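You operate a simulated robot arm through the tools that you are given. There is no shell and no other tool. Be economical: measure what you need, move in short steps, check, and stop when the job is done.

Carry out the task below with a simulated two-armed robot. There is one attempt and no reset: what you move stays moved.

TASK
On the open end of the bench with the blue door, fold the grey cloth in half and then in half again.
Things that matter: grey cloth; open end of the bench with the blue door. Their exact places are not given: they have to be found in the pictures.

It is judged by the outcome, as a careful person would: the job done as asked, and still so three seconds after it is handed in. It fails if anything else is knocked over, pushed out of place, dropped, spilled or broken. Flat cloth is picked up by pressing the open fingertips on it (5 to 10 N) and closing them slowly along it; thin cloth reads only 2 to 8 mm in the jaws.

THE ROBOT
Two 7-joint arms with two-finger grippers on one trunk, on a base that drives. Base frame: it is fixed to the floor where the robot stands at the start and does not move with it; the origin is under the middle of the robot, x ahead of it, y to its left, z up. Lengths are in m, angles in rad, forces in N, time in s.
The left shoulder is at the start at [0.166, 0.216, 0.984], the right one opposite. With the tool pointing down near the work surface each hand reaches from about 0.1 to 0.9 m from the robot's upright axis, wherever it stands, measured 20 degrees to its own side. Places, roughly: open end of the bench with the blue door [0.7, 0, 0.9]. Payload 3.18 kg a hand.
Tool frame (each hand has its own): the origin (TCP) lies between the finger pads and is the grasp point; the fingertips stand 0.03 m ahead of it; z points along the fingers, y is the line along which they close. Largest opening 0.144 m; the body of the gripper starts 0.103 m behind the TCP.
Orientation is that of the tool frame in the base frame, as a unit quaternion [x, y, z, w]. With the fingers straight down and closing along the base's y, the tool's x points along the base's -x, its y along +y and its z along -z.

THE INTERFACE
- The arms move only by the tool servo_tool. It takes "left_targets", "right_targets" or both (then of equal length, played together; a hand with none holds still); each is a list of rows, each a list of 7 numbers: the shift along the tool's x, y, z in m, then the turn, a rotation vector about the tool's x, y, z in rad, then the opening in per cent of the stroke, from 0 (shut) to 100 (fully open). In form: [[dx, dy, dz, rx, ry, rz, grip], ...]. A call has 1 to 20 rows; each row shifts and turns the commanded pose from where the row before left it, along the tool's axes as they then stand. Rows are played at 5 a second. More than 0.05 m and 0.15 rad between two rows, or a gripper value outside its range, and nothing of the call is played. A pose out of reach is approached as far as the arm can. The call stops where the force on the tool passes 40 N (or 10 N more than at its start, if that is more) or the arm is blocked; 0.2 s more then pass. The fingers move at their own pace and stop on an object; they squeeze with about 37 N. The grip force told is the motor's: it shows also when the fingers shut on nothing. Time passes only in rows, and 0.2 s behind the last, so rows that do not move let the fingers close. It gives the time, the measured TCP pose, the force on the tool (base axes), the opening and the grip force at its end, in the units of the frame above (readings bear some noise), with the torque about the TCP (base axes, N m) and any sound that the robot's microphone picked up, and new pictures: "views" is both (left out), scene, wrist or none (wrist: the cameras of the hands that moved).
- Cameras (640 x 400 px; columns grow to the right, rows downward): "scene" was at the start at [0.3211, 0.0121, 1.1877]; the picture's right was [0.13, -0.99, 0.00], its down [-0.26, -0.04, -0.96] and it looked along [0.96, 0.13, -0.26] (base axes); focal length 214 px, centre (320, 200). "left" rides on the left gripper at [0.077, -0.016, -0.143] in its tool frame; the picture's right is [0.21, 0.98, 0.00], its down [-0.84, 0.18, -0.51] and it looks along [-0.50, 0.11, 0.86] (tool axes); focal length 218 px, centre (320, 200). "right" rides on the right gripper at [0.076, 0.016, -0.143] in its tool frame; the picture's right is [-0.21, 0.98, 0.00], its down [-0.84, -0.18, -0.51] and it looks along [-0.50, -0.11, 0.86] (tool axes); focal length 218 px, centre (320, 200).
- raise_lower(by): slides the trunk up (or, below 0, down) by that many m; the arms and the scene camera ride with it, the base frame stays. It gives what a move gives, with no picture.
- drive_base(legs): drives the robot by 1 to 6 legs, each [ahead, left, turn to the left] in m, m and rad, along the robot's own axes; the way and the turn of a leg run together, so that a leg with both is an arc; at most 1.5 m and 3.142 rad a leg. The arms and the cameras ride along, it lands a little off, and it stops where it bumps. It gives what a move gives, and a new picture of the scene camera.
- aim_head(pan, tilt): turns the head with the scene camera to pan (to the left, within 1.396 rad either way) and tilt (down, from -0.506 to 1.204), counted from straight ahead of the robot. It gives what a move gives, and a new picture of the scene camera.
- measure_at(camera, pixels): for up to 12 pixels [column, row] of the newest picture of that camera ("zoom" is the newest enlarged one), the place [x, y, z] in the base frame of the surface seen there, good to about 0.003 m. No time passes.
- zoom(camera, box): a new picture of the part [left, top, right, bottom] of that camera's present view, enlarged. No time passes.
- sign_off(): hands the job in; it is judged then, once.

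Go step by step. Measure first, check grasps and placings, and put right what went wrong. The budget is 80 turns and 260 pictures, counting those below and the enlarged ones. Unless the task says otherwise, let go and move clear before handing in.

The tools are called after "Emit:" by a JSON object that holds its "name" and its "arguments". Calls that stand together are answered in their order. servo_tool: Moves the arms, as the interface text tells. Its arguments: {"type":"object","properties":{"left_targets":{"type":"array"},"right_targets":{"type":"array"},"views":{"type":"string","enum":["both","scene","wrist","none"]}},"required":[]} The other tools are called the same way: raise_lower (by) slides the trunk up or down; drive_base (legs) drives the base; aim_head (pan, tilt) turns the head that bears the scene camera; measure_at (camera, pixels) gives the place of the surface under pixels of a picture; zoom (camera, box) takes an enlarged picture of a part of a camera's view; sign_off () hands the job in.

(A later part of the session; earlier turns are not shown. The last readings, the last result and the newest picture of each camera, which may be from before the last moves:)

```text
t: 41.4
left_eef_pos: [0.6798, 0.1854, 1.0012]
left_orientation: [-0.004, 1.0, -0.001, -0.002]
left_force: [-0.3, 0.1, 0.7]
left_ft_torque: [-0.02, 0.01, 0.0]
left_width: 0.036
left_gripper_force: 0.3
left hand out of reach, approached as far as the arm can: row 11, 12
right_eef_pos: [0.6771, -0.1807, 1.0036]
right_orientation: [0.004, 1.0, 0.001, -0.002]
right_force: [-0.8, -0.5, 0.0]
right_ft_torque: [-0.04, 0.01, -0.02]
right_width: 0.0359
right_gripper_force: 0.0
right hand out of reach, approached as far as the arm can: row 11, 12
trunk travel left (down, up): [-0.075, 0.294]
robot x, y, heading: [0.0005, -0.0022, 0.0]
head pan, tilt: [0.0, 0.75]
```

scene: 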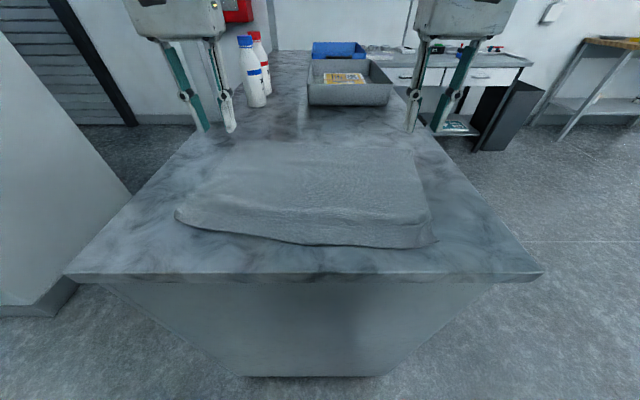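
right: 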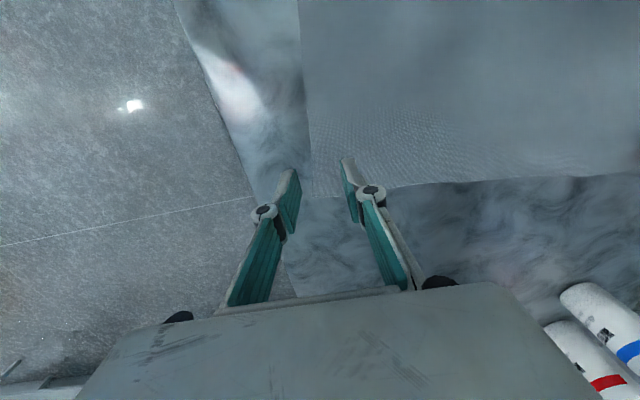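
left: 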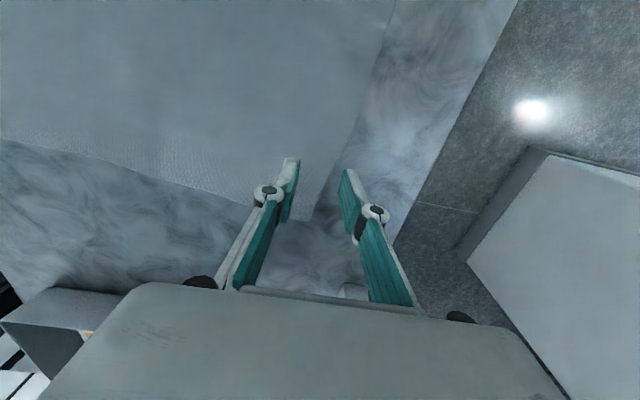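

Straight down at z 1.0, reach stops at x≈0.68, but it improves lower down. I'll measure the far corners from the wrist views, left (311,218) and right (313,194), before continuing lower.

Emit:
{"name": "measure_at", "arguments": {"camera": "left", "pixels": [[309, 216], [336, 160], [200, 186], [384, 30]]}}

Emit:
{"name": "measure_at", "arguments": {"camera": "right", "pixels": [[315, 193], [311, 150], [400, 188], [302, 40]]}}

Emit:
{"name": "servo_tool", "arguments": {"left_targets": [[0, 0, 0.02, 0, 0, 0, 25], [0, 0, 0.02, 0, 0, 0, 25], [-0.02, -0.007, 0, 0, 0, 0, 25], [-0.02, -0.007, 0, 0, 0, 0, 25], [-0.02, -0.006, 0, 0, 0, 0, 25], [0, 0, 0, 0, 0, 0, 25]], "right_targets": [[0, 0, 0.02, 0, 0, 0, 25], [0, 0, 0.02, 0, 0, 0, 25], [-0.015, 0, 0, 0, 0, 0, 25], [-0.015, 0, 0, 0, 0, 0, 25], [-0.01, 0, 0, 0, 0, 0, 25], [0, 0, 0, 0, 0, 0, 25]], "views": "wrist"}}

```text
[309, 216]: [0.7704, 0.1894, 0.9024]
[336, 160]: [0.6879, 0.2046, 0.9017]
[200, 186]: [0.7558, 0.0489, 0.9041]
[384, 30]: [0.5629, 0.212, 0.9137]
```

```text
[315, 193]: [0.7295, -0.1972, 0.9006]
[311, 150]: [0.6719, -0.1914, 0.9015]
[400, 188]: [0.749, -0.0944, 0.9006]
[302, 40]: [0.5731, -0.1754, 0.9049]
```

```text
t: 42.8
left_eef_pos: [0.7105, 0.1731, 0.9616]
left_orientation: [-0.002, 1.0, 0.0, -0.003]
left_force: [0.3, 0.7, 0.2]
left_ft_torque: [-0.02, -0.02, -0.02]
left_width: 0.0362
left_gripper_force: 0.1
left hand out of reach, approached as far as the arm can: row 4, 5
right_eef_pos: [0.7074, -0.1824, 0.961]
right_orientation: [0.0, 1.0, 0.001, -0.004]
right_force: [0.1, 0.2, 1.0]
right_ft_torque: [0.0, 0.02, -0.03]
right_width: 0.0362
right_gripper_force: 0.1
right hand out of reach, approached as far as the arm can: row 5
trunk travel left (down, up): [-0.075, 0.294]
robot x, y, heading: [0.0013, 0.0026, 0.002]
head pan, tilt: [0.0, 0.75]
```

right: 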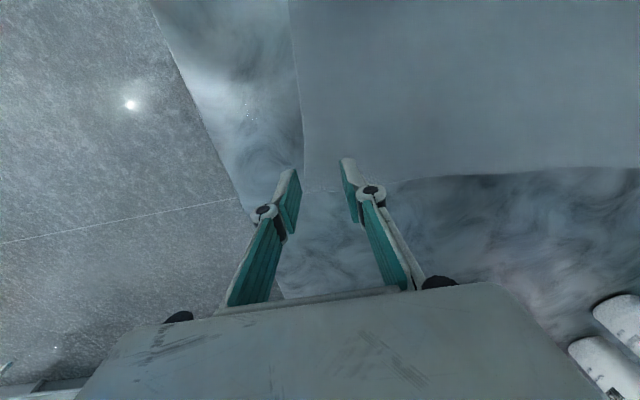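
left: 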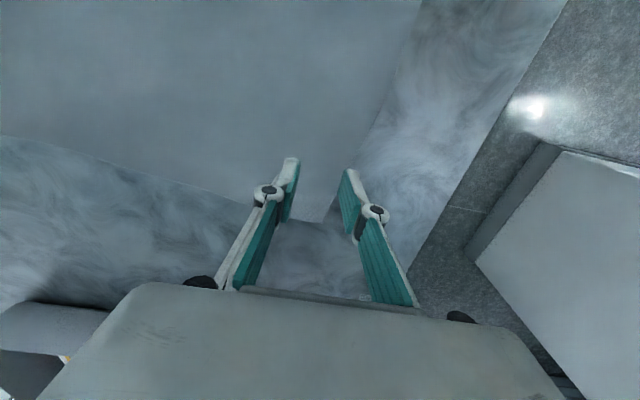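

Reach grows as the hand goes lower relative to the shoulder, so raising the trunk 0.12 m and lowering the hands again should give the extra reach.

Emit:
{"name": "raise_lower", "arguments": {"by": 0.12}}

Emit:
{"name": "servo_tool", "arguments": {"left_targets": [[0, 0, 0.04, 0, 0, 0, 25], [0, 0, 0.04, 0, 0, 0, 25], [0, 0, 0.04, 0, 0, 0, 25], [-0.025, -0.004, 0, 0, 0, 0, 25], [-0.025, -0.004, 0, 0, 0, 0, 25], [0, 0, 0, 0, 0, 0, 25]], "right_targets": [[0, 0, 0.04, 0, 0, 0, 25], [0, 0, 0.04, 0, 0, 0, 25], [0, 0, 0.04, 0, 0, 0, 25], [-0.007, 0.003, 0, 0, 0, 0, 25], [-0.007, 0.003, 0, 0, 0, 0, 25], [0, 0, 0, 0, 0, 0, 25]], "views": "both"}}

```text
t: 44.3
left_eef_pos: [0.6042, 0.1732, 1.3014]
left_orientation: [-0.003, 0.981, -0.001, 0.194]
left_force: [0.2, 0.5, -0.6]
left_ft_torque: [0.01, 0.02, -0.02]
left_width: 0.0358
left_gripper_force: 0.0
right_eef_pos: [0.5942, -0.1844, 1.3108]
right_orientation: [0.003, 0.979, 0.002, 0.204]
right_force: [-0.1, 0.2, -0.2]
right_ft_torque: [-0.01, 0.04, -0.01]
right_width: 0.0359
right_gripper_force: 0.0
trunk travel left (down, up): [-0.195, 0.174]
robot x, y, heading: [-0.0023, 0.001, 0.001]
head pan, tilt: [0.0, 0.75]
```

```text
t: 45.7
left_eef_pos: [0.6946, 0.1661, 1.211]
left_orientation: [-0.003, 0.98, -0.002, 0.197]
left_force: [-0.2, 0.6, -0.2]
left_ft_torque: [0.0, -0.01, 0.0]
left_width: 0.036
left_gripper_force: 0.1
right_eef_pos: [0.6524, -0.1759, 1.2093]
right_orientation: [0.004, 0.979, 0.001, 0.206]
right_force: [-0.2, 0.1, 0.2]
right_ft_torque: [-0.04, -0.01, 0.02]
right_width: 0.0359
right_gripper_force: 0.1
trunk travel left (down, up): [-0.195, 0.174]
robot x, y, heading: [-0.0017, -0.0005, -0.005]
head pan, tilt: [0.0, 0.75]
```

scene: 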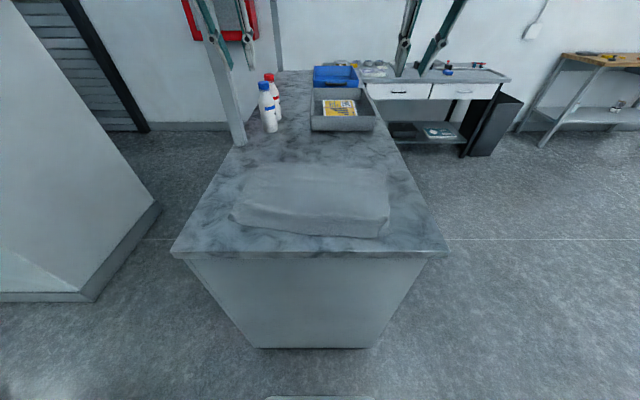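
right: 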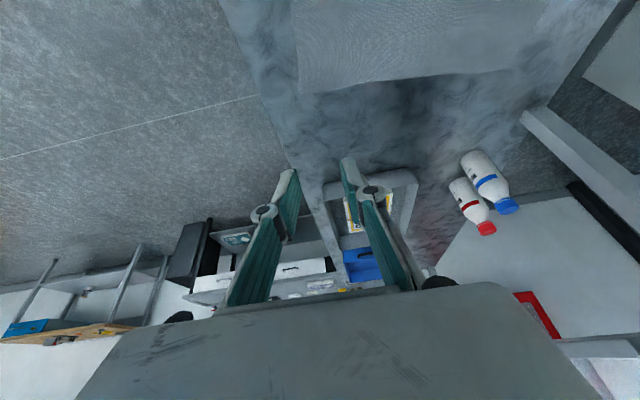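
left: 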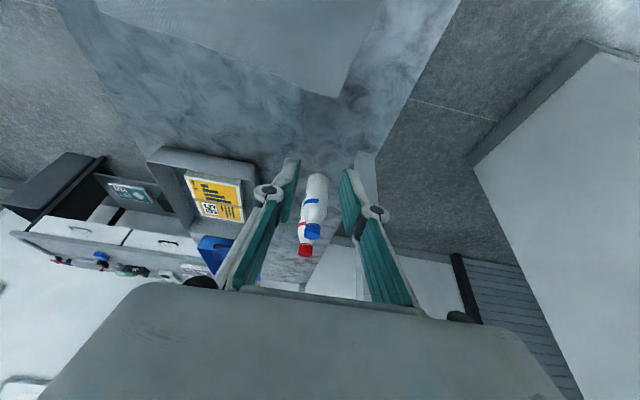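

The raise also swung the hands up and pitched them 0.4 rad forward; nothing was touched. I'll level the pitch and come down over the far corners again.

Emit:
{"name": "servo_tool", "arguments": {"left_targets": [[0, 0, 0, 0, 0.135, 0, 25], [0, 0, 0, 0, 0.135, 0, 25], [0, 0, 0, 0, 0.127, 0, 25], [0, 0, 0.04, 0, 0, 0, 25], [-0.005, 0, 0.04, 0, 0, 0, 25], [-0.015, 0, 0.04, 0, 0, 0, 25], [-0.015, 0, 0.04, 0, 0, 0, 25], [-0.015, 0, 0.04, 0, 0, 0, 25], [-0.015, 0, 0.04, 0, 0, 0, 25], [0, 0, 0, 0, 0, 0, 25]], "right_targets": [[0, 0, 0, 0, 0.14, 0, 25], [0, 0, 0, 0, 0.14, 0, 25], [0, 0, 0, 0, 0.13, 0, 25], [0, 0, 0.04, 0, 0, 0, 25], [-0.01, 0, 0.04, 0, 0, 0, 25], [-0.016, 0, 0.04, 0, 0, 0, 25], [-0.016, 0, 0.04, 0, 0, 0, 25], [-0.016, 0, 0.04, 0, 0, 0, 25], [-0.016, 0, 0.04, 0, 0, 0, 25], [0, 0, 0, 0, 0, 0, 25]], "views": "wrist"}}

```text
t: 47.9
left_eef_pos: [0.8187, 0.16, 1.004]
left_orientation: [0.011, 0.984, 0.008, 0.176]
left_force: [0.5, -0.8, -0.8]
left_ft_torque: [-0.01, 0.01, -0.03]
left_width: 0.0359
left_gripper_force: 0.0
left hand out of reach, approached as far as the arm can: row 1, 2, 3, 9
right_eef_pos: [0.6996, -0.1798, 0.9309]
right_orientation: [0.004, 0.999, 0.003, 0.038]
right_force: [-3.7, -0.1, 17.8]
right_ft_torque: [0.06, 0.26, -0.06]
right_width: 0.0374
right_gripper_force: 0.2
right hand out of reach, approached as far as the arm can: row 2, 3
trunk travel left (down, up): [-0.195, 0.174]
robot x, y, heading: [0.0032, 0.003, 0.006]
head pan, tilt: [0.0, 0.75]
```

right: 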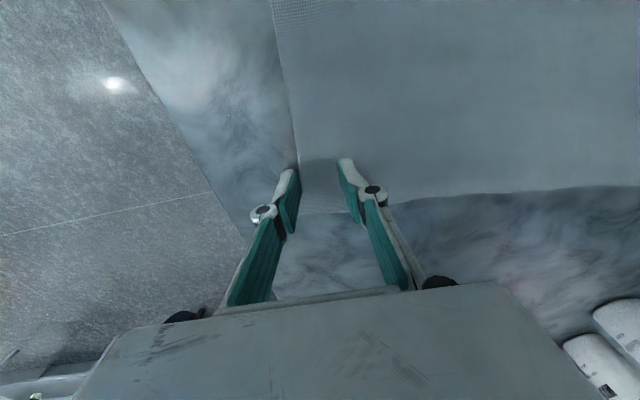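
left: 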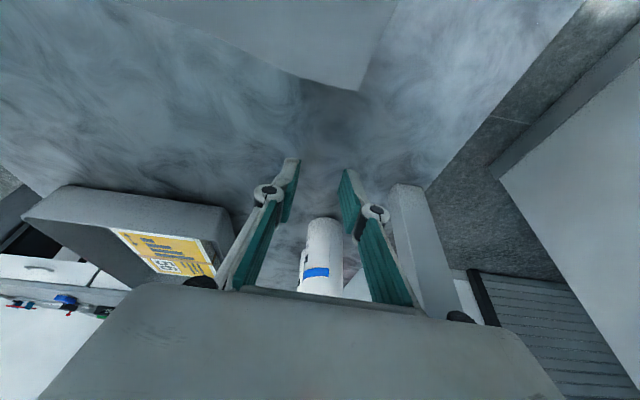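

The right already touches the cloth (18 N) at x 0.70. The left is still pitched and too far forward. I'll lift the right a little and move it forward, and bring the left back while levelling.

Emit:
{"name": "servo_tool", "arguments": {"left_targets": [[0.031, 0, 0.0045, 0, 0, 0, 25], [0.031, 0, 0.0045, 0, 0, 0, 25], [0, 0, 0, 0, 0.118, 0, 25], [0, 0, 0, 0, 0.118, 0, 25], [0, 0, 0, 0, 0.117, 0, 25], [0, 0, 0, 0, 0, 0, 25]], "right_targets": [[0, 0, -0.012, 0, 0, 0, 25], [0, 0, -0.006, 0, 0.076, 0, 25], [-0.012, 0, 0, 0, 0, 0, 25], [-0.011, 0, 0, 0, 0, 0, 25], [0, 0, 0, 0, 0, 0, 25], [0, 0, 0, 0, 0, 0, 25]], "views": "wrist"}}

```text
t: 49.3
left_eef_pos: [0.7637, 0.1627, 0.9722]
left_orientation: [0.009, 0.996, 0.009, 0.087]
left_force: [1.0, 0.4, -0.4]
left_ft_torque: [-0.01, 0.03, -0.01]
left_width: 0.036
left_gripper_force: 0.1
left hand out of reach, approached as far as the arm can: row 4, 5
right_eef_pos: [0.7102, -0.1814, 0.9456]
right_orientation: [0.004, 1.0, 0.002, 0.0]
right_force: [-0.1, 0.3, 0.1]
right_ft_torque: [0.0, 0.02, 0.04]
right_width: 0.0361
right_gripper_force: 0.0
right hand out of reach, approached as far as the arm can: row 4
trunk travel left (down, up): [-0.195, 0.174]
robot x, y, heading: [0.0041, 0.0021, -0.001]
head pan, tilt: [0.0, 0.75]
```

right: 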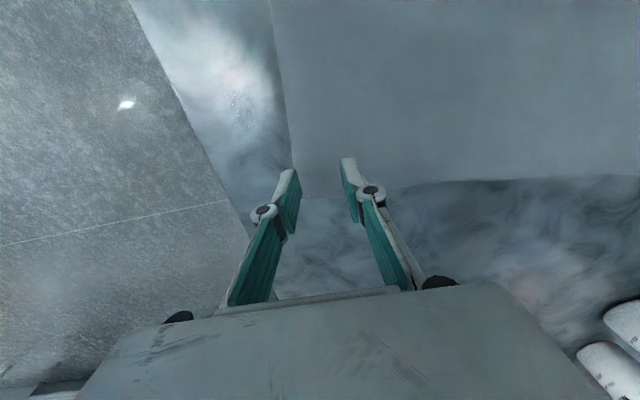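
left: 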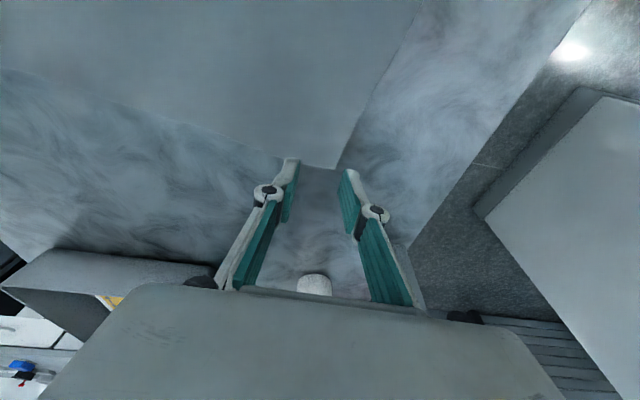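

Straight-down reach stays limited, but a small forward pitch (~0.15 rad) reaches fine and suits this grasp. I'll pitch the right slightly and bring both tips just above the far corners.

Emit:
{"name": "servo_tool", "arguments": {"left_targets": [[0.0066, 0, 0.017, 0, 0, 0, 25], [0.0065, 0, 0.0173, 0, 0, 0, 25], [0, 0, 0, 0, 0, 0, 25], [0, 0, 0, 0, 0, 0, 25]], "right_targets": [[0, 0.002, 0, 0, -0.075, 0, 25], [0, 0.002, 0, 0, -0.075, 0, 25], [-0.0064, 0, 0.0111, 0, 0, 0, 25], [0, 0, 0, 0, 0, 0, 25]], "views": "wrist"}}

Emit:
{"name": "zoom", "arguments": {"camera": "right", "box": [240, 120, 400, 220]}}

Emit:
{"name": "zoom", "arguments": {"camera": "left", "box": [240, 120, 400, 220]}}

```text
t: 50.3
left_eef_pos: [0.7563, 0.1646, 0.9382]
left_orientation: [0.01, 0.996, 0.008, 0.087]
left_force: [0.3, -0.2, 0.6]
left_ft_torque: [-0.02, 0.01, 0.0]
left_width: 0.0362
left_gripper_force: 0.0
right_eef_pos: [0.7177, -0.1771, 0.9356]
right_orientation: [0.003, 0.997, 0.003, 0.075]
right_force: [-0.1, -0.3, 0.3]
right_ft_torque: [0.0, -0.02, -0.02]
right_width: 0.036
right_gripper_force: 0.1
trunk travel left (down, up): [-0.195, 0.174]
robot x, y, heading: [-0.0011, -0.0009, 0.006]
head pan, tilt: [0.0, 0.75]
```

right: 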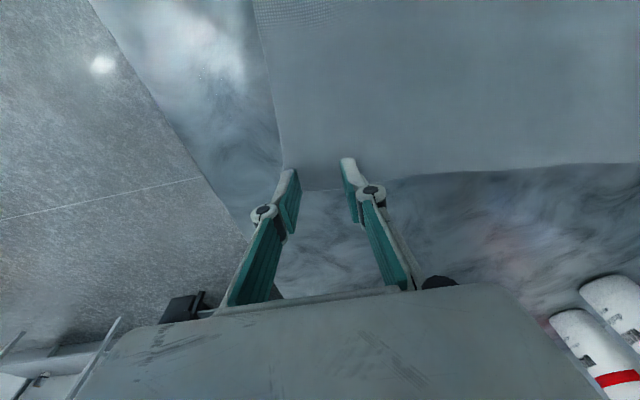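
left: 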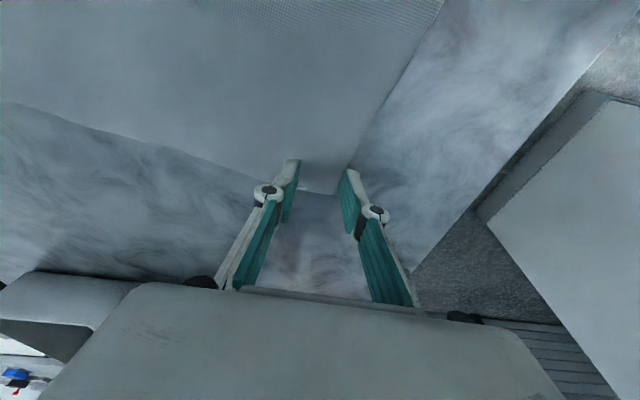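

```text
4.00 times, centred on (320, 170) of right
```

zoom: 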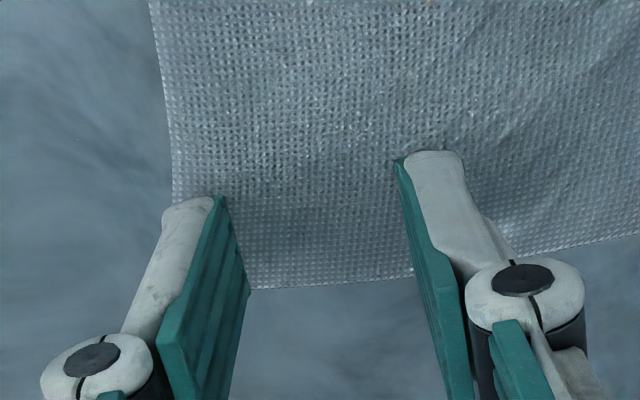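

```text
4.00 times, centred on (320, 170) of left
```

zoom: 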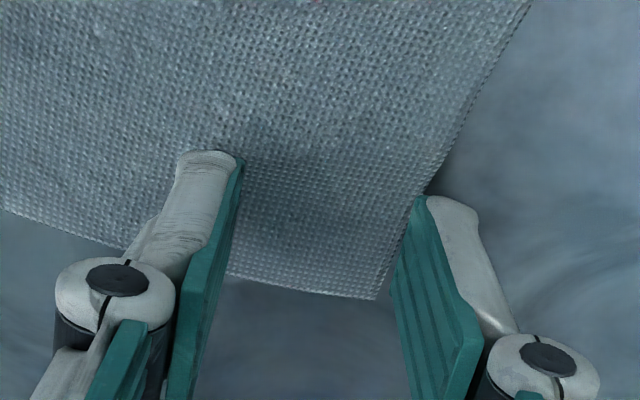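

The left outer finger hangs just past the cloth's side. I'll shift left 10 mm and right 5 mm inward, then press gently.

Emit:
{"name": "servo_tool", "arguments": {"left_targets": [[0, -0.01, 0, 0, 0, 0, 25], [0, 0, 0.005, 0, 0, 0, 25], [0, 0, 0.003, 0, 0, 0, 25], [0, 0, 0.001, 0, 0, 0, 25], [0, 0, 0, 0, 0, 0, 25]], "right_targets": [[0, 0.005, 0, 0, 0, 0, 25], [0, 0, 0.003, 0, 0, 0, 25], [0, 0, 0.003, 0, 0, 0, 25], [0, 0, 0.001, 0, 0, 0, 25], [0, 0, 0, 0, 0, 0, 25]], "views": "none"}}

```text
t: 51.5
left_eef_pos: [0.7584, 0.1537, 0.9329]
left_orientation: [0.009, 0.996, 0.009, 0.09]
left_force: [-0.8, -1.3, 11.1]
left_ft_torque: [-0.3, 0.11, -0.01]
left_width: 0.0361
left_gripper_force: 0.1
right_eef_pos: [0.7175, -0.1731, 0.9312]
right_orientation: [0.004, 0.997, 0.002, 0.076]
right_force: [1.1, -0.9, 13.8]
right_ft_torque: [-0.38, 0.05, 0.0]
right_width: 0.0363
right_gripper_force: 0.3
trunk travel left (down, up): [-0.195, 0.174]
robot x, y, heading: [0.0012, -0.0011, 0.005]
head pan, tilt: [0.0, 0.75]
```

Both press 11–14 N. I'll close slowly along y, then lift 1 cm and look.

Emit:
{"name": "servo_tool", "arguments": {"left_targets": [[0, 0, 0, 0, 0, 0, 22], [0, 0, 0, 0, 0, 0, 19], [0, 0, 0, 0, 0, 0, 16], [0, 0, 0, 0, 0, 0, 13], [0, 0, 0, 0, 0, 0, 10], [0, 0, 0, 0, 0, 0, 7], [0, 0, 0, 0, 0, 0, 4], [0, 0, 0, 0, 0, 0, 0], [0, 0, 0, 0, 0, 0, 0], [0, 0, -0.012, 0, 0, 0, 0], [0, 0, 0, 0, 0, 0, 0]], "right_targets": [[0, 0, 0, 0, 0, 0, 22], [0, 0, 0, 0, 0, 0, 19], [0, 0, 0, 0, 0, 0, 16], [0, 0, 0, 0, 0, 0, 13], [0, 0, 0, 0, 0, 0, 10], [0, 0, 0, 0, 0, 0, 7], [0, 0, 0, 0, 0, 0, 4], [0, 0, 0, 0, 0, 0, 0], [0, 0, 0, 0, 0, 0, 0], [0, 0, -0.012, 0, 0, 0, 0], [0, 0, 0, 0, 0, 0, 0]], "views": "both"}}

Emit:
{"name": "zoom", "arguments": {"camera": "right", "box": [240, 120, 400, 220]}}

Emit:
{"name": "zoom", "arguments": {"camera": "left", "box": [240, 120, 400, 220]}}

```text
t: 53.9
left_eef_pos: [0.7561, 0.1535, 0.9403]
left_orientation: [0.01, 0.996, 0.009, 0.087]
left_force: [-0.6, -3.8, 1.2]
left_ft_torque: [-0.11, 0.06, 0.02]
left_width: 0.0029
left_gripper_force: 31.3
right_eef_pos: [0.7176, -0.1734, 0.9391]
right_orientation: [0.003, 0.997, 0.002, 0.073]
right_force: [0.8, 3.2, 0.0]
right_ft_torque: [0.1, -0.05, -0.05]
right_width: 0.0008
right_gripper_force: 32.6
trunk travel left (down, up): [-0.195, 0.174]
robot x, y, heading: [-0.0034, 0.0022, 0.004]
head pan, tilt: [0.0, 0.75]
```

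scene: 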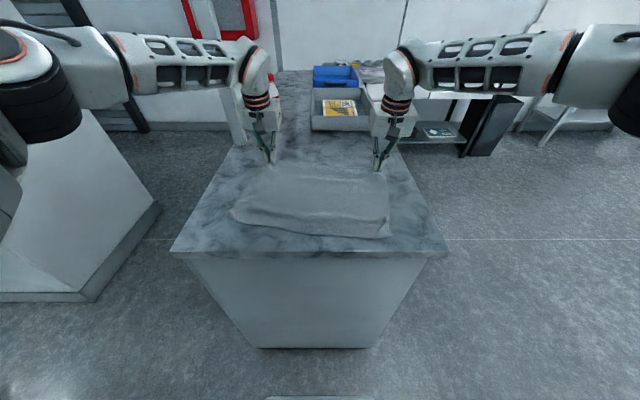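
right: 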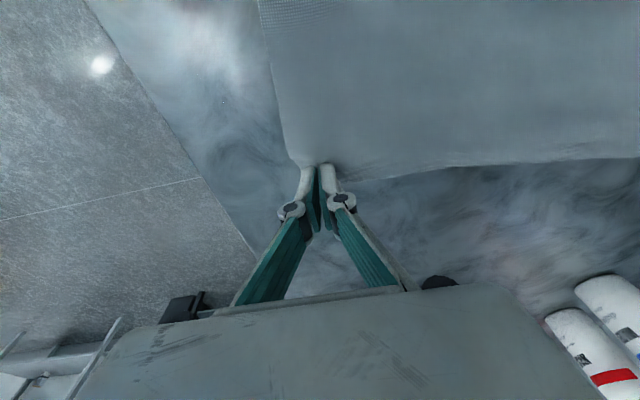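
left: 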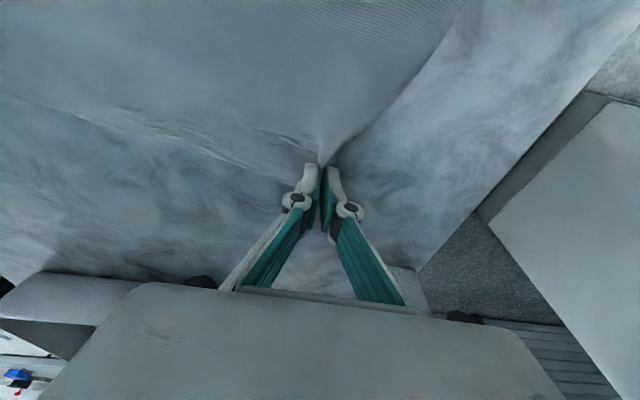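

```text
4.00 times, centred on (320, 170) of right
```

zoom: 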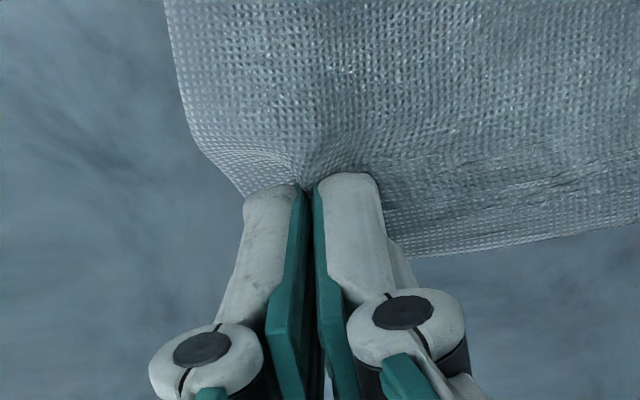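

```text
4.00 times, centred on (320, 170) of left
```

zoom: 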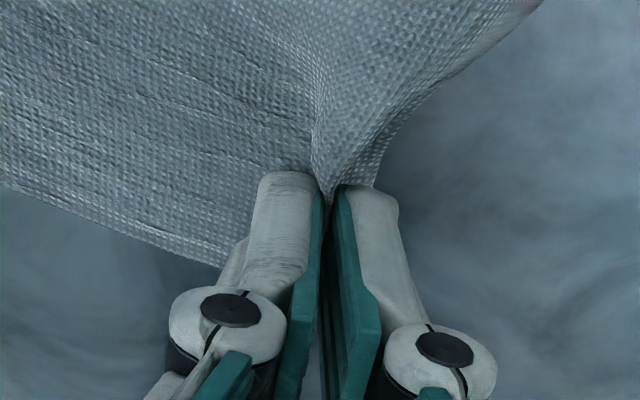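

Both hands hold the far edge, and slight inward pulls show it is taut. I'll carry it up and toward the robot with gradual forward pitch, and check halfway.

Emit:
{"name": "servo_tool", "arguments": {"left_targets": [[0.0191, 0.003, -0.0284, 0, -0.06, 0, 0], [0.0163, 0.003, -0.0344, 0, -0.06, 0, 0], [0.0156, 0.003, -0.0305, 0, -0.06, 0, 0], [0.0171, 0.003, -0.0219, 0, -0.06, 0, 0], [0.0197, 0.003, -0.0137, 0, -0.06, 0, 0], [0.0232, 0.003, -0.0059, 0, -0.06, 0, 0], [0, 0, 0, 0, 0, 0, 0]], "right_targets": [[0.0191, 0.003, -0.0284, 0, -0.06, 0, 0], [0.0163, 0.003, -0.0344, 0, -0.06, 0, 0], [0.0156, 0.003, -0.0305, 0, -0.06, 0, 0], [0.0171, 0.003, -0.0219, 0, -0.06, 0, 0], [0.0197, 0.003, -0.0137, 0, -0.06, 0, 0], [0.0232, 0.003, -0.0059, 0, -0.06, 0, 0], [0, 0, 0, 0, 0, 0, 0]], "views": "scene"}}

Emit:
{"name": "zoom", "arguments": {"camera": "scene", "box": [190, 120, 446, 280]}}

```text
t: 55.5
left_eef_pos: [0.6152, 0.1733, 1.032]
left_orientation: [0.011, 0.964, 0.007, 0.264]
left_force: [-2.5, -1.0, 3.8]
left_ft_torque: [0.11, 0.08, 0.14]
left_width: 0.0031
left_gripper_force: 39.3
right_eef_pos: [0.5768, -0.1556, 1.037]
right_orientation: [0.005, 0.968, 0.002, 0.251]
right_force: [0.0, 2.8, -0.7]
right_ft_torque: [0.09, -0.02, 0.02]
right_width: 0.0011
right_gripper_force: 32.8
trunk travel left (down, up): [-0.195, 0.174]
robot x, y, heading: [-0.0004, -0.0003, 0.002]
head pan, tilt: [0.0, 0.75]
```

scene: 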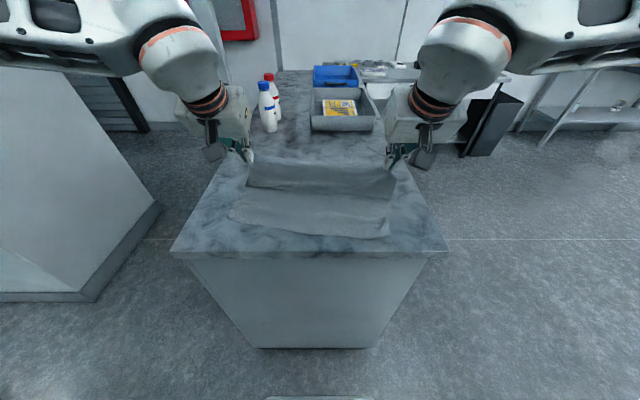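

```text
2.50 times, centred on (318, 200) of scene
```

zoom: 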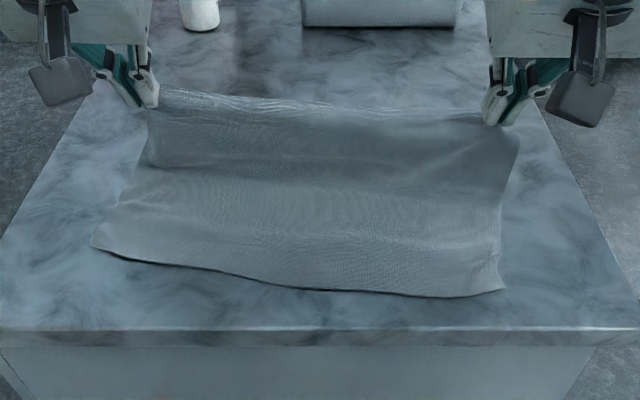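

The upper half rises cleanly and the edge is straight. I'll continue the arc to just above the near edge.

Emit:
{"name": "servo_tool", "arguments": {"left_targets": [[0.0278, 0.003, 0.0014, 0, -0.06, 0, 0], [0.0333, 0.003, 0.0081, 0, -0.06, 0, 0], [0.0337, 0.003, 0.0061, 0, -0.06, 0, 0], [0.025, 0.003, 0.001, 0, -0.06, 0, 0], [0, 0, 0, 0, 0, 0, 0]], "right_targets": [[0.0278, 0.003, 0.0014, 0, -0.06, 0, 0], [0.0333, 0.003, 0.0081, 0, -0.06, 0, 0], [0.0337, 0.003, 0.0061, 0, -0.06, 0, 0], [0.025, 0.003, 0.001, 0, -0.06, 0, 0], [0, 0, 0, 0, 0, 0, 0]], "views": "both"}}

Emit:
{"name": "zoom", "arguments": {"camera": "scene", "box": [190, 120, 446, 280]}}

```text
t: 56.7
left_eef_pos: [0.528, 0.1873, 0.9503]
left_orientation: [0.01, 0.925, 0.007, 0.379]
left_force: [-1.0, 5.6, 0.9]
left_ft_torque: [-0.15, 0.03, -0.11]
left_width: 0.0001
left_gripper_force: 27.9
right_eef_pos: [0.4894, -0.1391, 0.9566]
right_orientation: [0.004, 0.931, 0.001, 0.365]
right_force: [1.4, 1.3, -0.4]
right_ft_torque: [0.06, 0.0, 0.02]
right_width: 0.0008
right_gripper_force: 33.4
right hand out of reach, approached as far as the arm can: row 4
trunk travel left (down, up): [-0.195, 0.174]
robot x, y, heading: [-0.0026, -0.0032, 0.002]
head pan, tilt: [0.0, 0.75]
```

scene: 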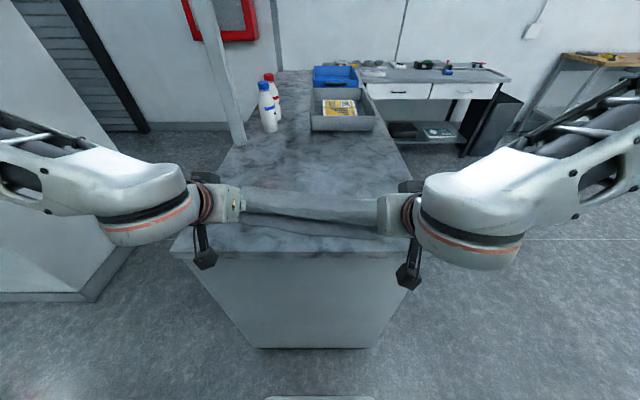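
right: 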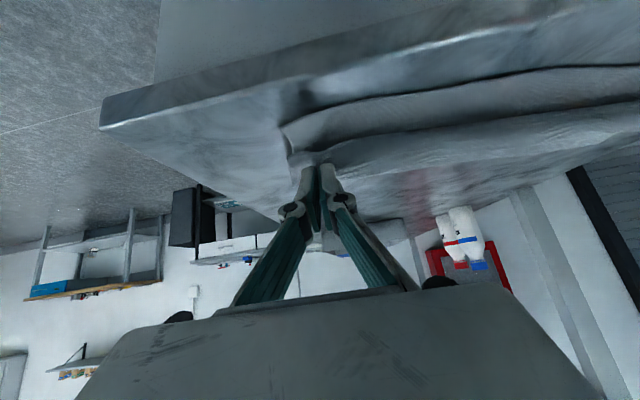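
left: 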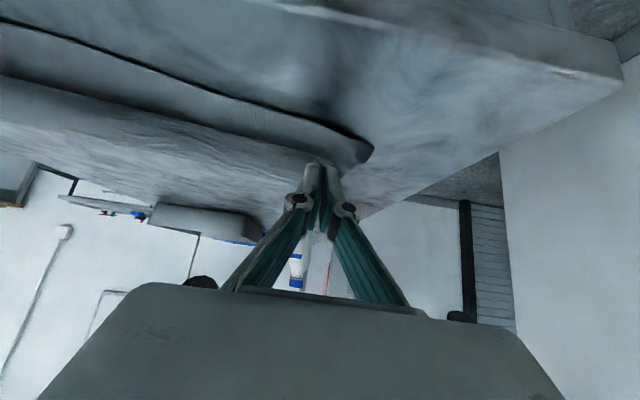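

```text
2.50 times, centred on (318, 200) of scene
```

zoom: 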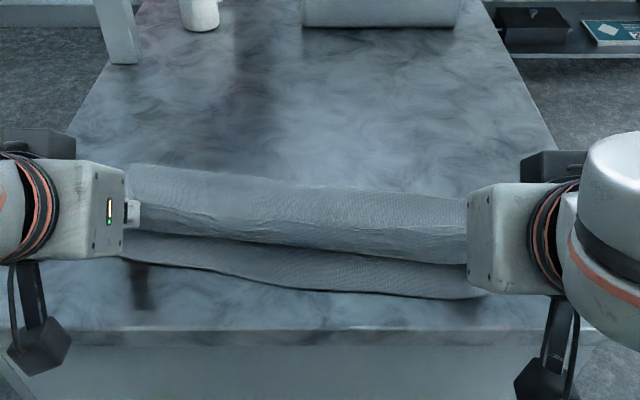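

The top edge is nearly there, with a strip of lower layer still showing in front. I'll measure both edges to find the remaining travel.

Emit:
{"name": "measure_at", "arguments": {"camera": "scene", "pixels": [[252, 213], [310, 220], [365, 225], [252, 225], [310, 235], [365, 238], [243, 188], [310, 195], [370, 199], [243, 224], [380, 238]]}}

```text
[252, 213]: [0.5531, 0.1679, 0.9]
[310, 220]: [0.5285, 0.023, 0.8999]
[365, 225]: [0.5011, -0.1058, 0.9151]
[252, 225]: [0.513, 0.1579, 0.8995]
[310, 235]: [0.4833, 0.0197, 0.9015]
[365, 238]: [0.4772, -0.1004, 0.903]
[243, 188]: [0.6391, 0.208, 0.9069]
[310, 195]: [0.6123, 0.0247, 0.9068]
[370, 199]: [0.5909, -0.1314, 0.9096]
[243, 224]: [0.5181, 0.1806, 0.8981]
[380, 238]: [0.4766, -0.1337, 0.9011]
```

About 3.7 cm (left) and 2.8 cm (right) of travel remain. I'll pull toward me while lowering to the lower layer, with a small spread.

Emit:
{"name": "servo_tool", "arguments": {"left_targets": [[0.0137, 0.0015, -0.0032, 0, 0, 0, 0], [0.0137, 0.0015, -0.0032, 0, 0, 0, 0], [0.0137, 0, -0.0031, 0, 0, 0, 0], [0, 0, 0, 0, 0, 0, 0]], "right_targets": [[0.013, -0.0015, 0.0003, 0, 0, 0, 0], [0.013, -0.0015, 0.0003, 0, 0, 0, 0], [0.013, 0, 0.0002, 0, 0, 0, 0], [0, 0, 0, 0, 0, 0, 0]], "views": "scene"}}

Emit:
{"name": "zoom", "arguments": {"camera": "scene", "box": [190, 120, 446, 280]}}

```text
t: 57.7
left_eef_pos: [0.5199, 0.1805, 0.9296]
left_orientation: [0.011, 0.926, 0.007, 0.377]
left_force: [0.8, -0.8, -0.2]
left_ft_torque: [-0.08, -0.07, -0.07]
left_width: 0.0013
left_gripper_force: 29.3
left hand out of reach, approached as far as the arm can: row 1, 2, 3
right_eef_pos: [0.484, -0.1255, 0.9314]
right_orientation: [0.004, 0.93, 0.002, 0.367]
right_force: [-0.3, -1.1, 8.8]
right_ft_torque: [-0.04, -0.09, 0.02]
right_width: 0.0005
right_gripper_force: 33.0
right hand out of reach, approached as far as the arm can: row 1, 2, 3
trunk travel left (down, up): [-0.195, 0.174]
robot x, y, heading: [0.0034, 0.0001, -0.0]
head pan, tilt: [0.0, 0.75]
```

scene: 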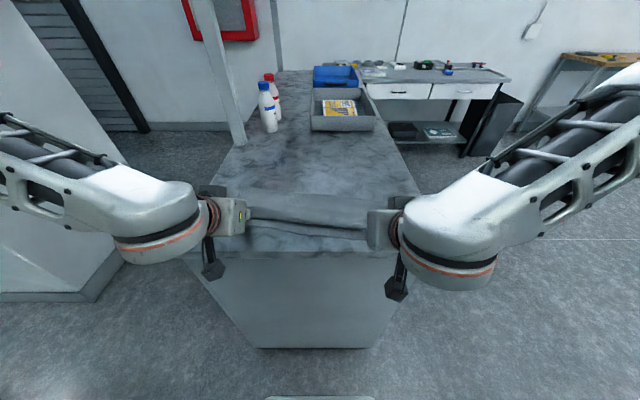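

```text
2.50 times, centred on (318, 200) of scene
```

zoom: 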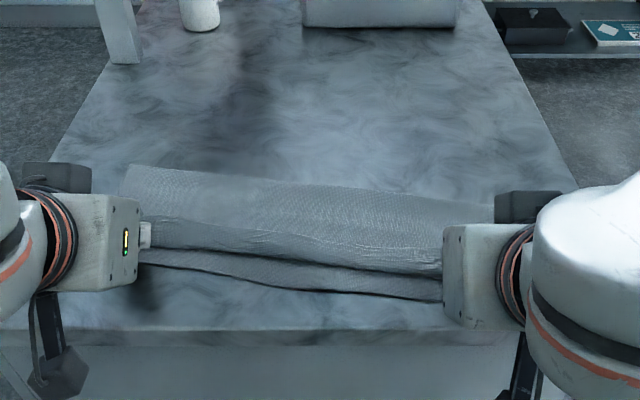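

Reach ran out this close to the robot and the hands drifted inward. I'll lift slightly forward and respread, then drive the base back about 6 cm so the hands travel the rest with it.

Emit:
{"name": "servo_tool", "arguments": {"left_targets": [[-0.016, 0.005, 0.005, 0, 0, 0, 0], [-0.016, 0.005, 0.005, 0, 0, 0, 0], [0, 0, 0, 0, 0, 0, 0]], "right_targets": [[-0.016, -0.01, 0.0047, 0, 0, 0, 0], [-0.016, -0.0095, 0.0047, 0, 0, 0, 0], [0, 0, 0, 0, 0, 0, 0]], "views": "none"}}

Emit:
{"name": "drive_base", "arguments": {"legs": [[-0.058, 0, 0]]}}

Emit:
{"name": "zoom", "arguments": {"camera": "scene", "box": [190, 120, 446, 280]}}

```text
t: 58.5
left_eef_pos: [0.5507, 0.1897, 0.9447]
left_orientation: [0.012, 0.926, 0.005, 0.378]
left_force: [-0.2, -3.8, -0.7]
left_ft_torque: [-0.12, 0.04, -0.12]
left_width: 0.0007
left_gripper_force: 31.4
right_eef_pos: [0.5141, -0.1464, 0.9454]
right_orientation: [0.003, 0.931, 0.001, 0.365]
right_force: [1.2, 5.1, 0.6]
right_ft_torque: [0.22, -0.01, 0.06]
right_width: 0.0008
right_gripper_force: 33.6
trunk travel left (down, up): [-0.195, 0.174]
robot x, y, heading: [0.0002, 0.0022, 0.005]
head pan, tilt: [0.0, 0.75]
```

```text
t: 59.5
left_eef_pos: [0.4917, 0.1904, 0.9448]
left_orientation: [0.012, 0.926, 0.007, 0.378]
left_force: [-1.1, -3.5, 0.6]
left_ft_torque: [-0.12, -0.01, -0.2]
left_width: 0.002
left_gripper_force: 36.9
right_eef_pos: [0.4547, -0.1471, 0.9456]
right_orientation: [0.004, 0.931, 0.001, 0.365]
right_force: [0.5, 2.9, 0.1]
right_ft_torque: [0.09, -0.02, 0.04]
right_width: 0.001
right_gripper_force: 32.8
trunk travel left (down, up): [-0.195, 0.174]
robot x, y, heading: [-0.0565, -0.0013, -0.002]
head pan, tilt: [0.0, 0.75]
```

scene: 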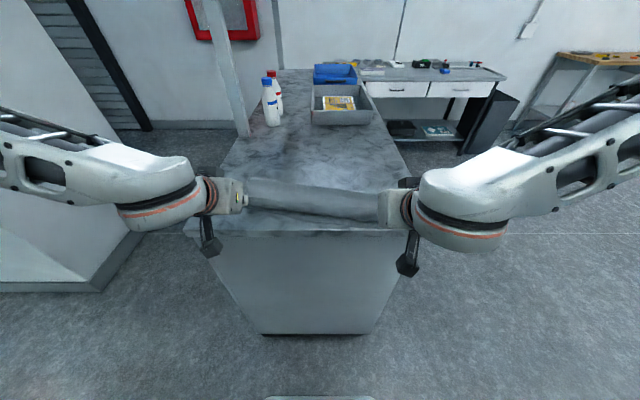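

```text
2.50 times, centred on (318, 200) of scene
```

zoom: 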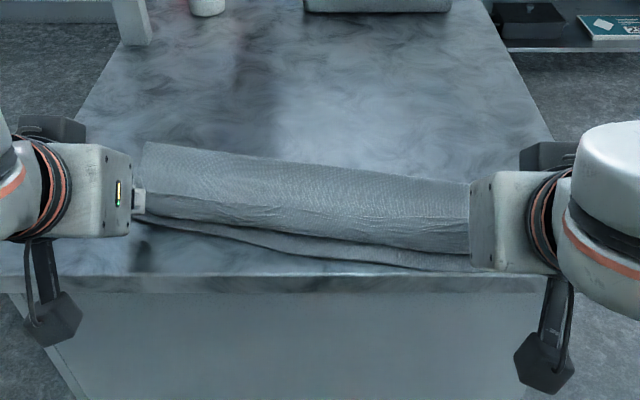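

The top edge now sits nearly over the near edge. I'll measure both edges again before lowering.

Emit:
{"name": "measure_at", "arguments": {"camera": "scene", "pixels": [[252, 207], [310, 217], [365, 222], [255, 212], [310, 222], [355, 226], [250, 178], [310, 187], [370, 194], [310, 229]]}}

Emit:
{"name": "zoom", "arguments": {"camera": "right", "box": [200, 50, 600, 250]}}

Emit:
{"name": "zoom", "arguments": {"camera": "left", "box": [40, 50, 440, 250]}}

```text
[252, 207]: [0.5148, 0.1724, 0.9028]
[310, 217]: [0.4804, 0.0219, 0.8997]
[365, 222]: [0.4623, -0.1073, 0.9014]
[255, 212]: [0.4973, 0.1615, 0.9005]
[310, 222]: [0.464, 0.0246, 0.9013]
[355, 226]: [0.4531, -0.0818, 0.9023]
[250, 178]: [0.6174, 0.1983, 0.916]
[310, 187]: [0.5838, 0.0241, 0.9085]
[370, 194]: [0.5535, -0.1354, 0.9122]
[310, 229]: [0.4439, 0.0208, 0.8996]
```

```text
1.60 times, centred on (400, 150) of right
```

zoom: 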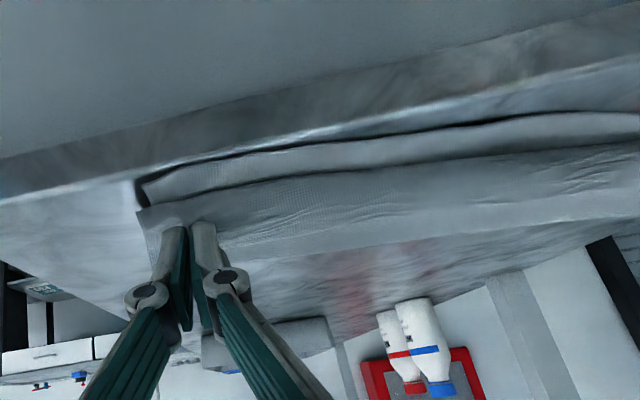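

```text
1.60 times, centred on (240, 150) of left
```

zoom: 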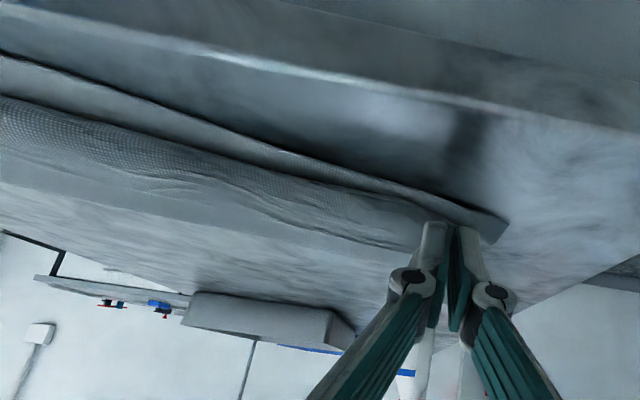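

The gap is now only ~1–1.7 cm. I'll lower onto the lower layer with a touch more pull and check contact.

Emit:
{"name": "servo_tool", "arguments": {"left_targets": [[0.0081, 0, 0.004, 0, 0, 0, 0], [0.0081, 0, 0.004, 0, 0, 0, 0], [0, 0, 0, 0, 0, 0, 0]], "right_targets": [[0.0076, 0, 0.0052, 0, 0, 0, 0], [0.0076, 0, 0.0053, 0, 0, 0, 0], [0, 0, 0, 0, 0, 0, 0]], "views": "wrist"}}

Emit:
{"name": "zoom", "arguments": {"camera": "right", "box": [200, 50, 600, 250]}}

Emit:
{"name": "zoom", "arguments": {"camera": "left", "box": [40, 50, 440, 250]}}

```text
t: 60.3
left_eef_pos: [0.4847, 0.1908, 0.9289]
left_orientation: [0.012, 0.925, 0.005, 0.379]
left_force: [-2.0, -0.4, 0.3]
left_ft_torque: [0.12, 0.04, 0.1]
left_width: 0.0
left_gripper_force: 28.3
right_eef_pos: [0.4517, -0.1456, 0.9291]
right_orientation: [0.005, 0.93, 0.001, 0.369]
right_force: [2.7, 1.5, 16.9]
right_ft_torque: [0.05, -0.3, 0.01]
right_width: 0.0012
right_gripper_force: 33.0
trunk travel left (down, up): [-0.195, 0.174]
robot x, y, heading: [-0.0591, 0.0018, -0.002]
head pan, tilt: [0.0, 0.75]
```

right: 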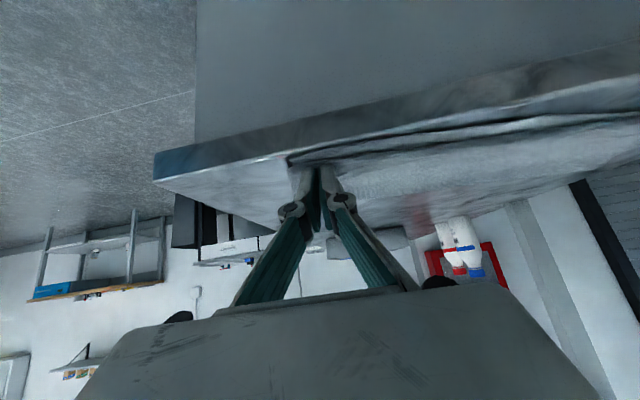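
left: 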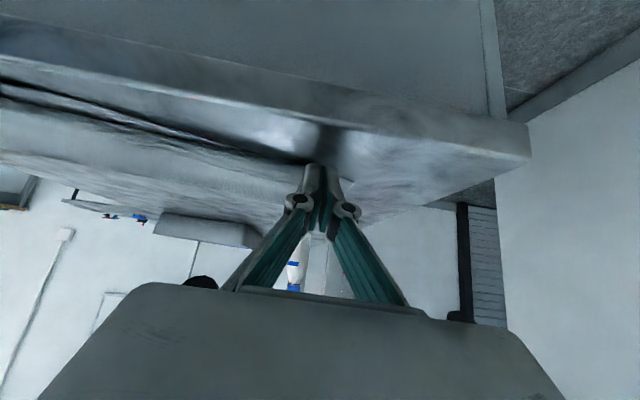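

```text
1.60 times, centred on (400, 150) of right
```

zoom: 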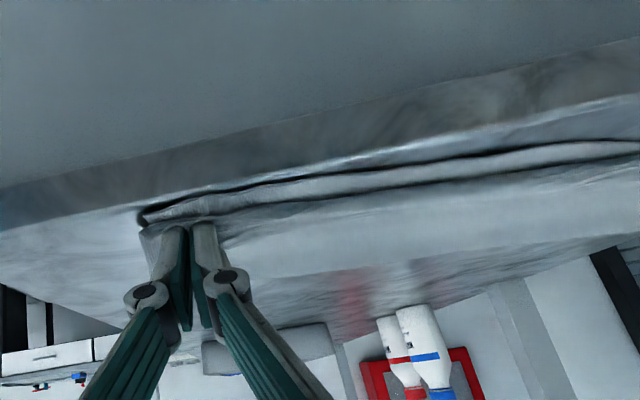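

```text
1.60 times, centred on (240, 150) of left
```

zoom: 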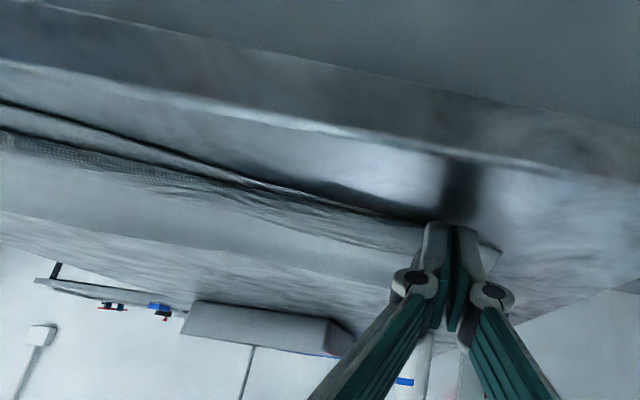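

Layers line up well at the front edge and both tips are in contact. I'll open gently and back out along the finger direction.

Emit:
{"name": "servo_tool", "arguments": {"left_targets": [[0, 0, 0, 0, 0, 0, 5], [0, 0, 0, 0, 0, 0, 12], [0, 0, 0, 0, 0, 0, 18], [0, 0, -0.02, 0, 0, 0, 18], [0, 0, -0.03, 0, 0, 0, 18], [0, 0, -0.03, 0, 0, 0, 18]], "right_targets": [[0, 0, -0.001, 0, 0, 0, 5], [0, 0, 0, 0, 0, 0, 12], [0, 0, 0, 0, 0, 0, 18], [0, 0, -0.02, 0, 0, 0, 18], [0, 0, -0.03, 0, 0, 0, 18], [0, 0, -0.03, 0, 0, 0, 18]], "views": "scene"}}

Emit:
{"name": "zoom", "arguments": {"camera": "scene", "box": [190, 120, 446, 280]}}

```text
t: 61.7
left_eef_pos: [0.4537, 0.181, 0.9904]
left_orientation: [0.012, 0.926, 0.006, 0.377]
left_force: [-0.4, 0.6, -0.9]
left_ft_torque: [-0.03, 0.03, -0.05]
left_width: 0.026
left_gripper_force: 0.0
left hand out of reach, approached as far as the arm can: row 5, 6
right_eef_pos: [0.4186, -0.1314, 0.9916]
right_orientation: [0.004, 0.931, 0.0, 0.364]
right_force: [0.5, 0.7, -0.5]
right_ft_torque: [0.02, -0.01, 0.09]
right_width: 0.026
right_gripper_force: 0.0
right hand out of reach, approached as far as the arm can: row 5, 6
trunk travel left (down, up): [-0.195, 0.174]
robot x, y, heading: [-0.0589, 0.001, -0.0]
head pan, tilt: [0.0, 0.75]
```

scene: 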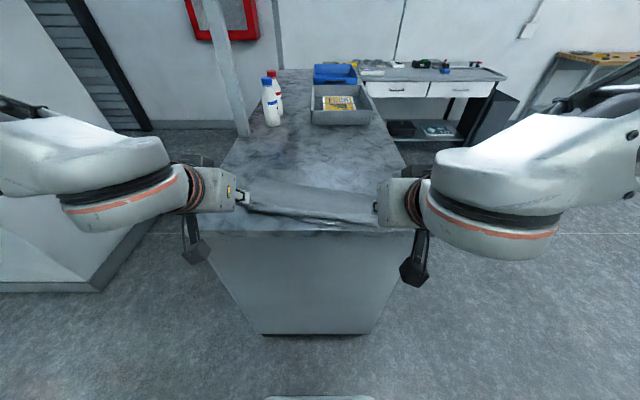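

```text
2.50 times, centred on (318, 200) of scene
```

zoom: 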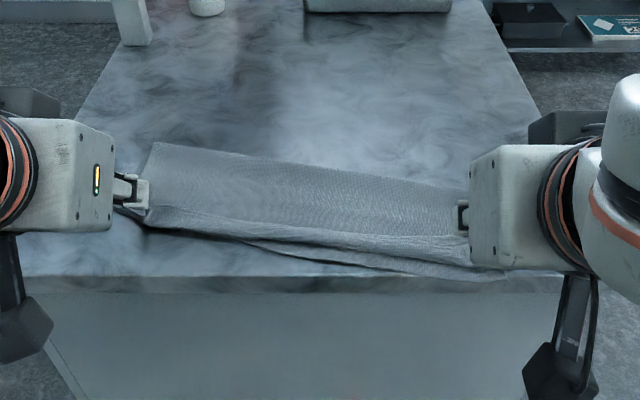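

The first fold looks good. I'll raise and level both hands to see it unobstructed.

Emit:
{"name": "servo_tool", "arguments": {"left_targets": [[-0.0105, 0.005, -0.0107, 0, 0.13, 0, 18], [-0.009, 0.005, -0.012, 0, 0.13, 0, 18], [-0.0074, 0.005, -0.013, 0, 0.13, 0, 18], [-0.0056, 0.005, -0.0139, 0, 0.13, 0, 18], [-0.0038, 0.005, -0.0145, 0, 0.13, 0, 18], [-0.002, 0.005, -0.0149, 0, 0.12, 0, 18], [0, 0, 0, 0, 0, 0, 18]], "right_targets": [[-0.0105, -0.01, -0.0107, 0, 0.13, 0, 18], [-0.009, -0.01, -0.012, 0, 0.13, 0, 18], [-0.0074, -0.01, -0.013, 0, 0.13, 0, 18], [-0.0056, -0.01, -0.0139, 0, 0.13, 0, 18], [-0.0038, -0.01, -0.0145, 0, 0.12, 0, 18], [-0.002, -0.01, -0.0149, 0, 0.11, 0, 18], [0, 0, 0, 0, 0, 0, 18]], "views": "both"}}

Emit:
{"name": "zoom", "arguments": {"camera": "scene", "box": [190, 120, 446, 280]}}

```text
t: 63.3
left_eef_pos: [0.4553, 0.2079, 1.0819]
left_orientation: [0.009, 1.0, 0.01, 0.001]
left_force: [-0.4, -0.6, -0.5]
left_ft_torque: [0.0, 0.0, 0.03]
left_width: 0.0258
left_gripper_force: 0.1
right_eef_pos: [0.4226, -0.1903, 1.0819]
right_orientation: [0.003, 1.0, 0.003, -0.002]
right_force: [-0.5, 0.9, 0.4]
right_ft_torque: [-0.02, -0.02, 0.0]
right_width: 0.0261
right_gripper_force: 0.0
trunk travel left (down, up): [-0.195, 0.174]
robot x, y, heading: [-0.0568, -0.0012, 0.001]
head pan, tilt: [0.0, 0.75]
```

scene: 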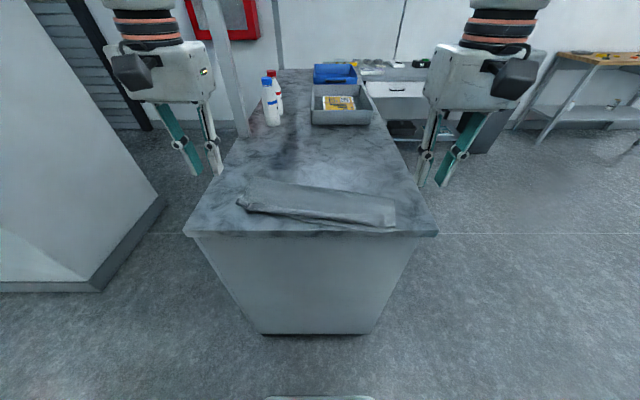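
right: 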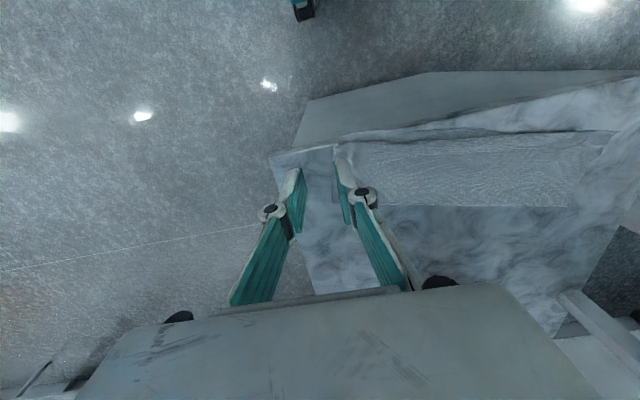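
left: 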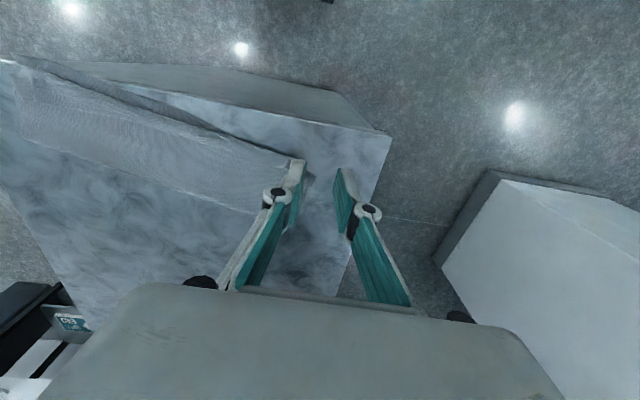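

```text
2.50 times, centred on (318, 200) of scene
```

zoom: 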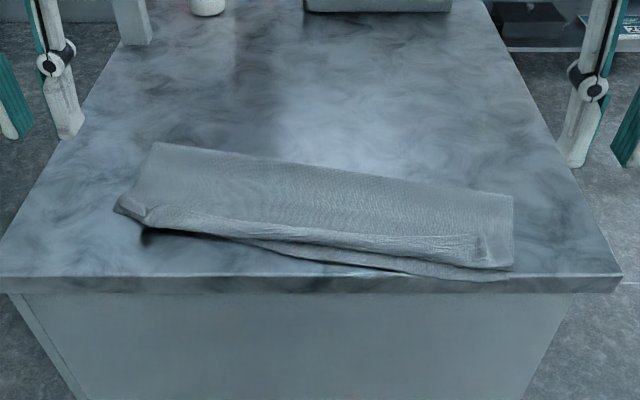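

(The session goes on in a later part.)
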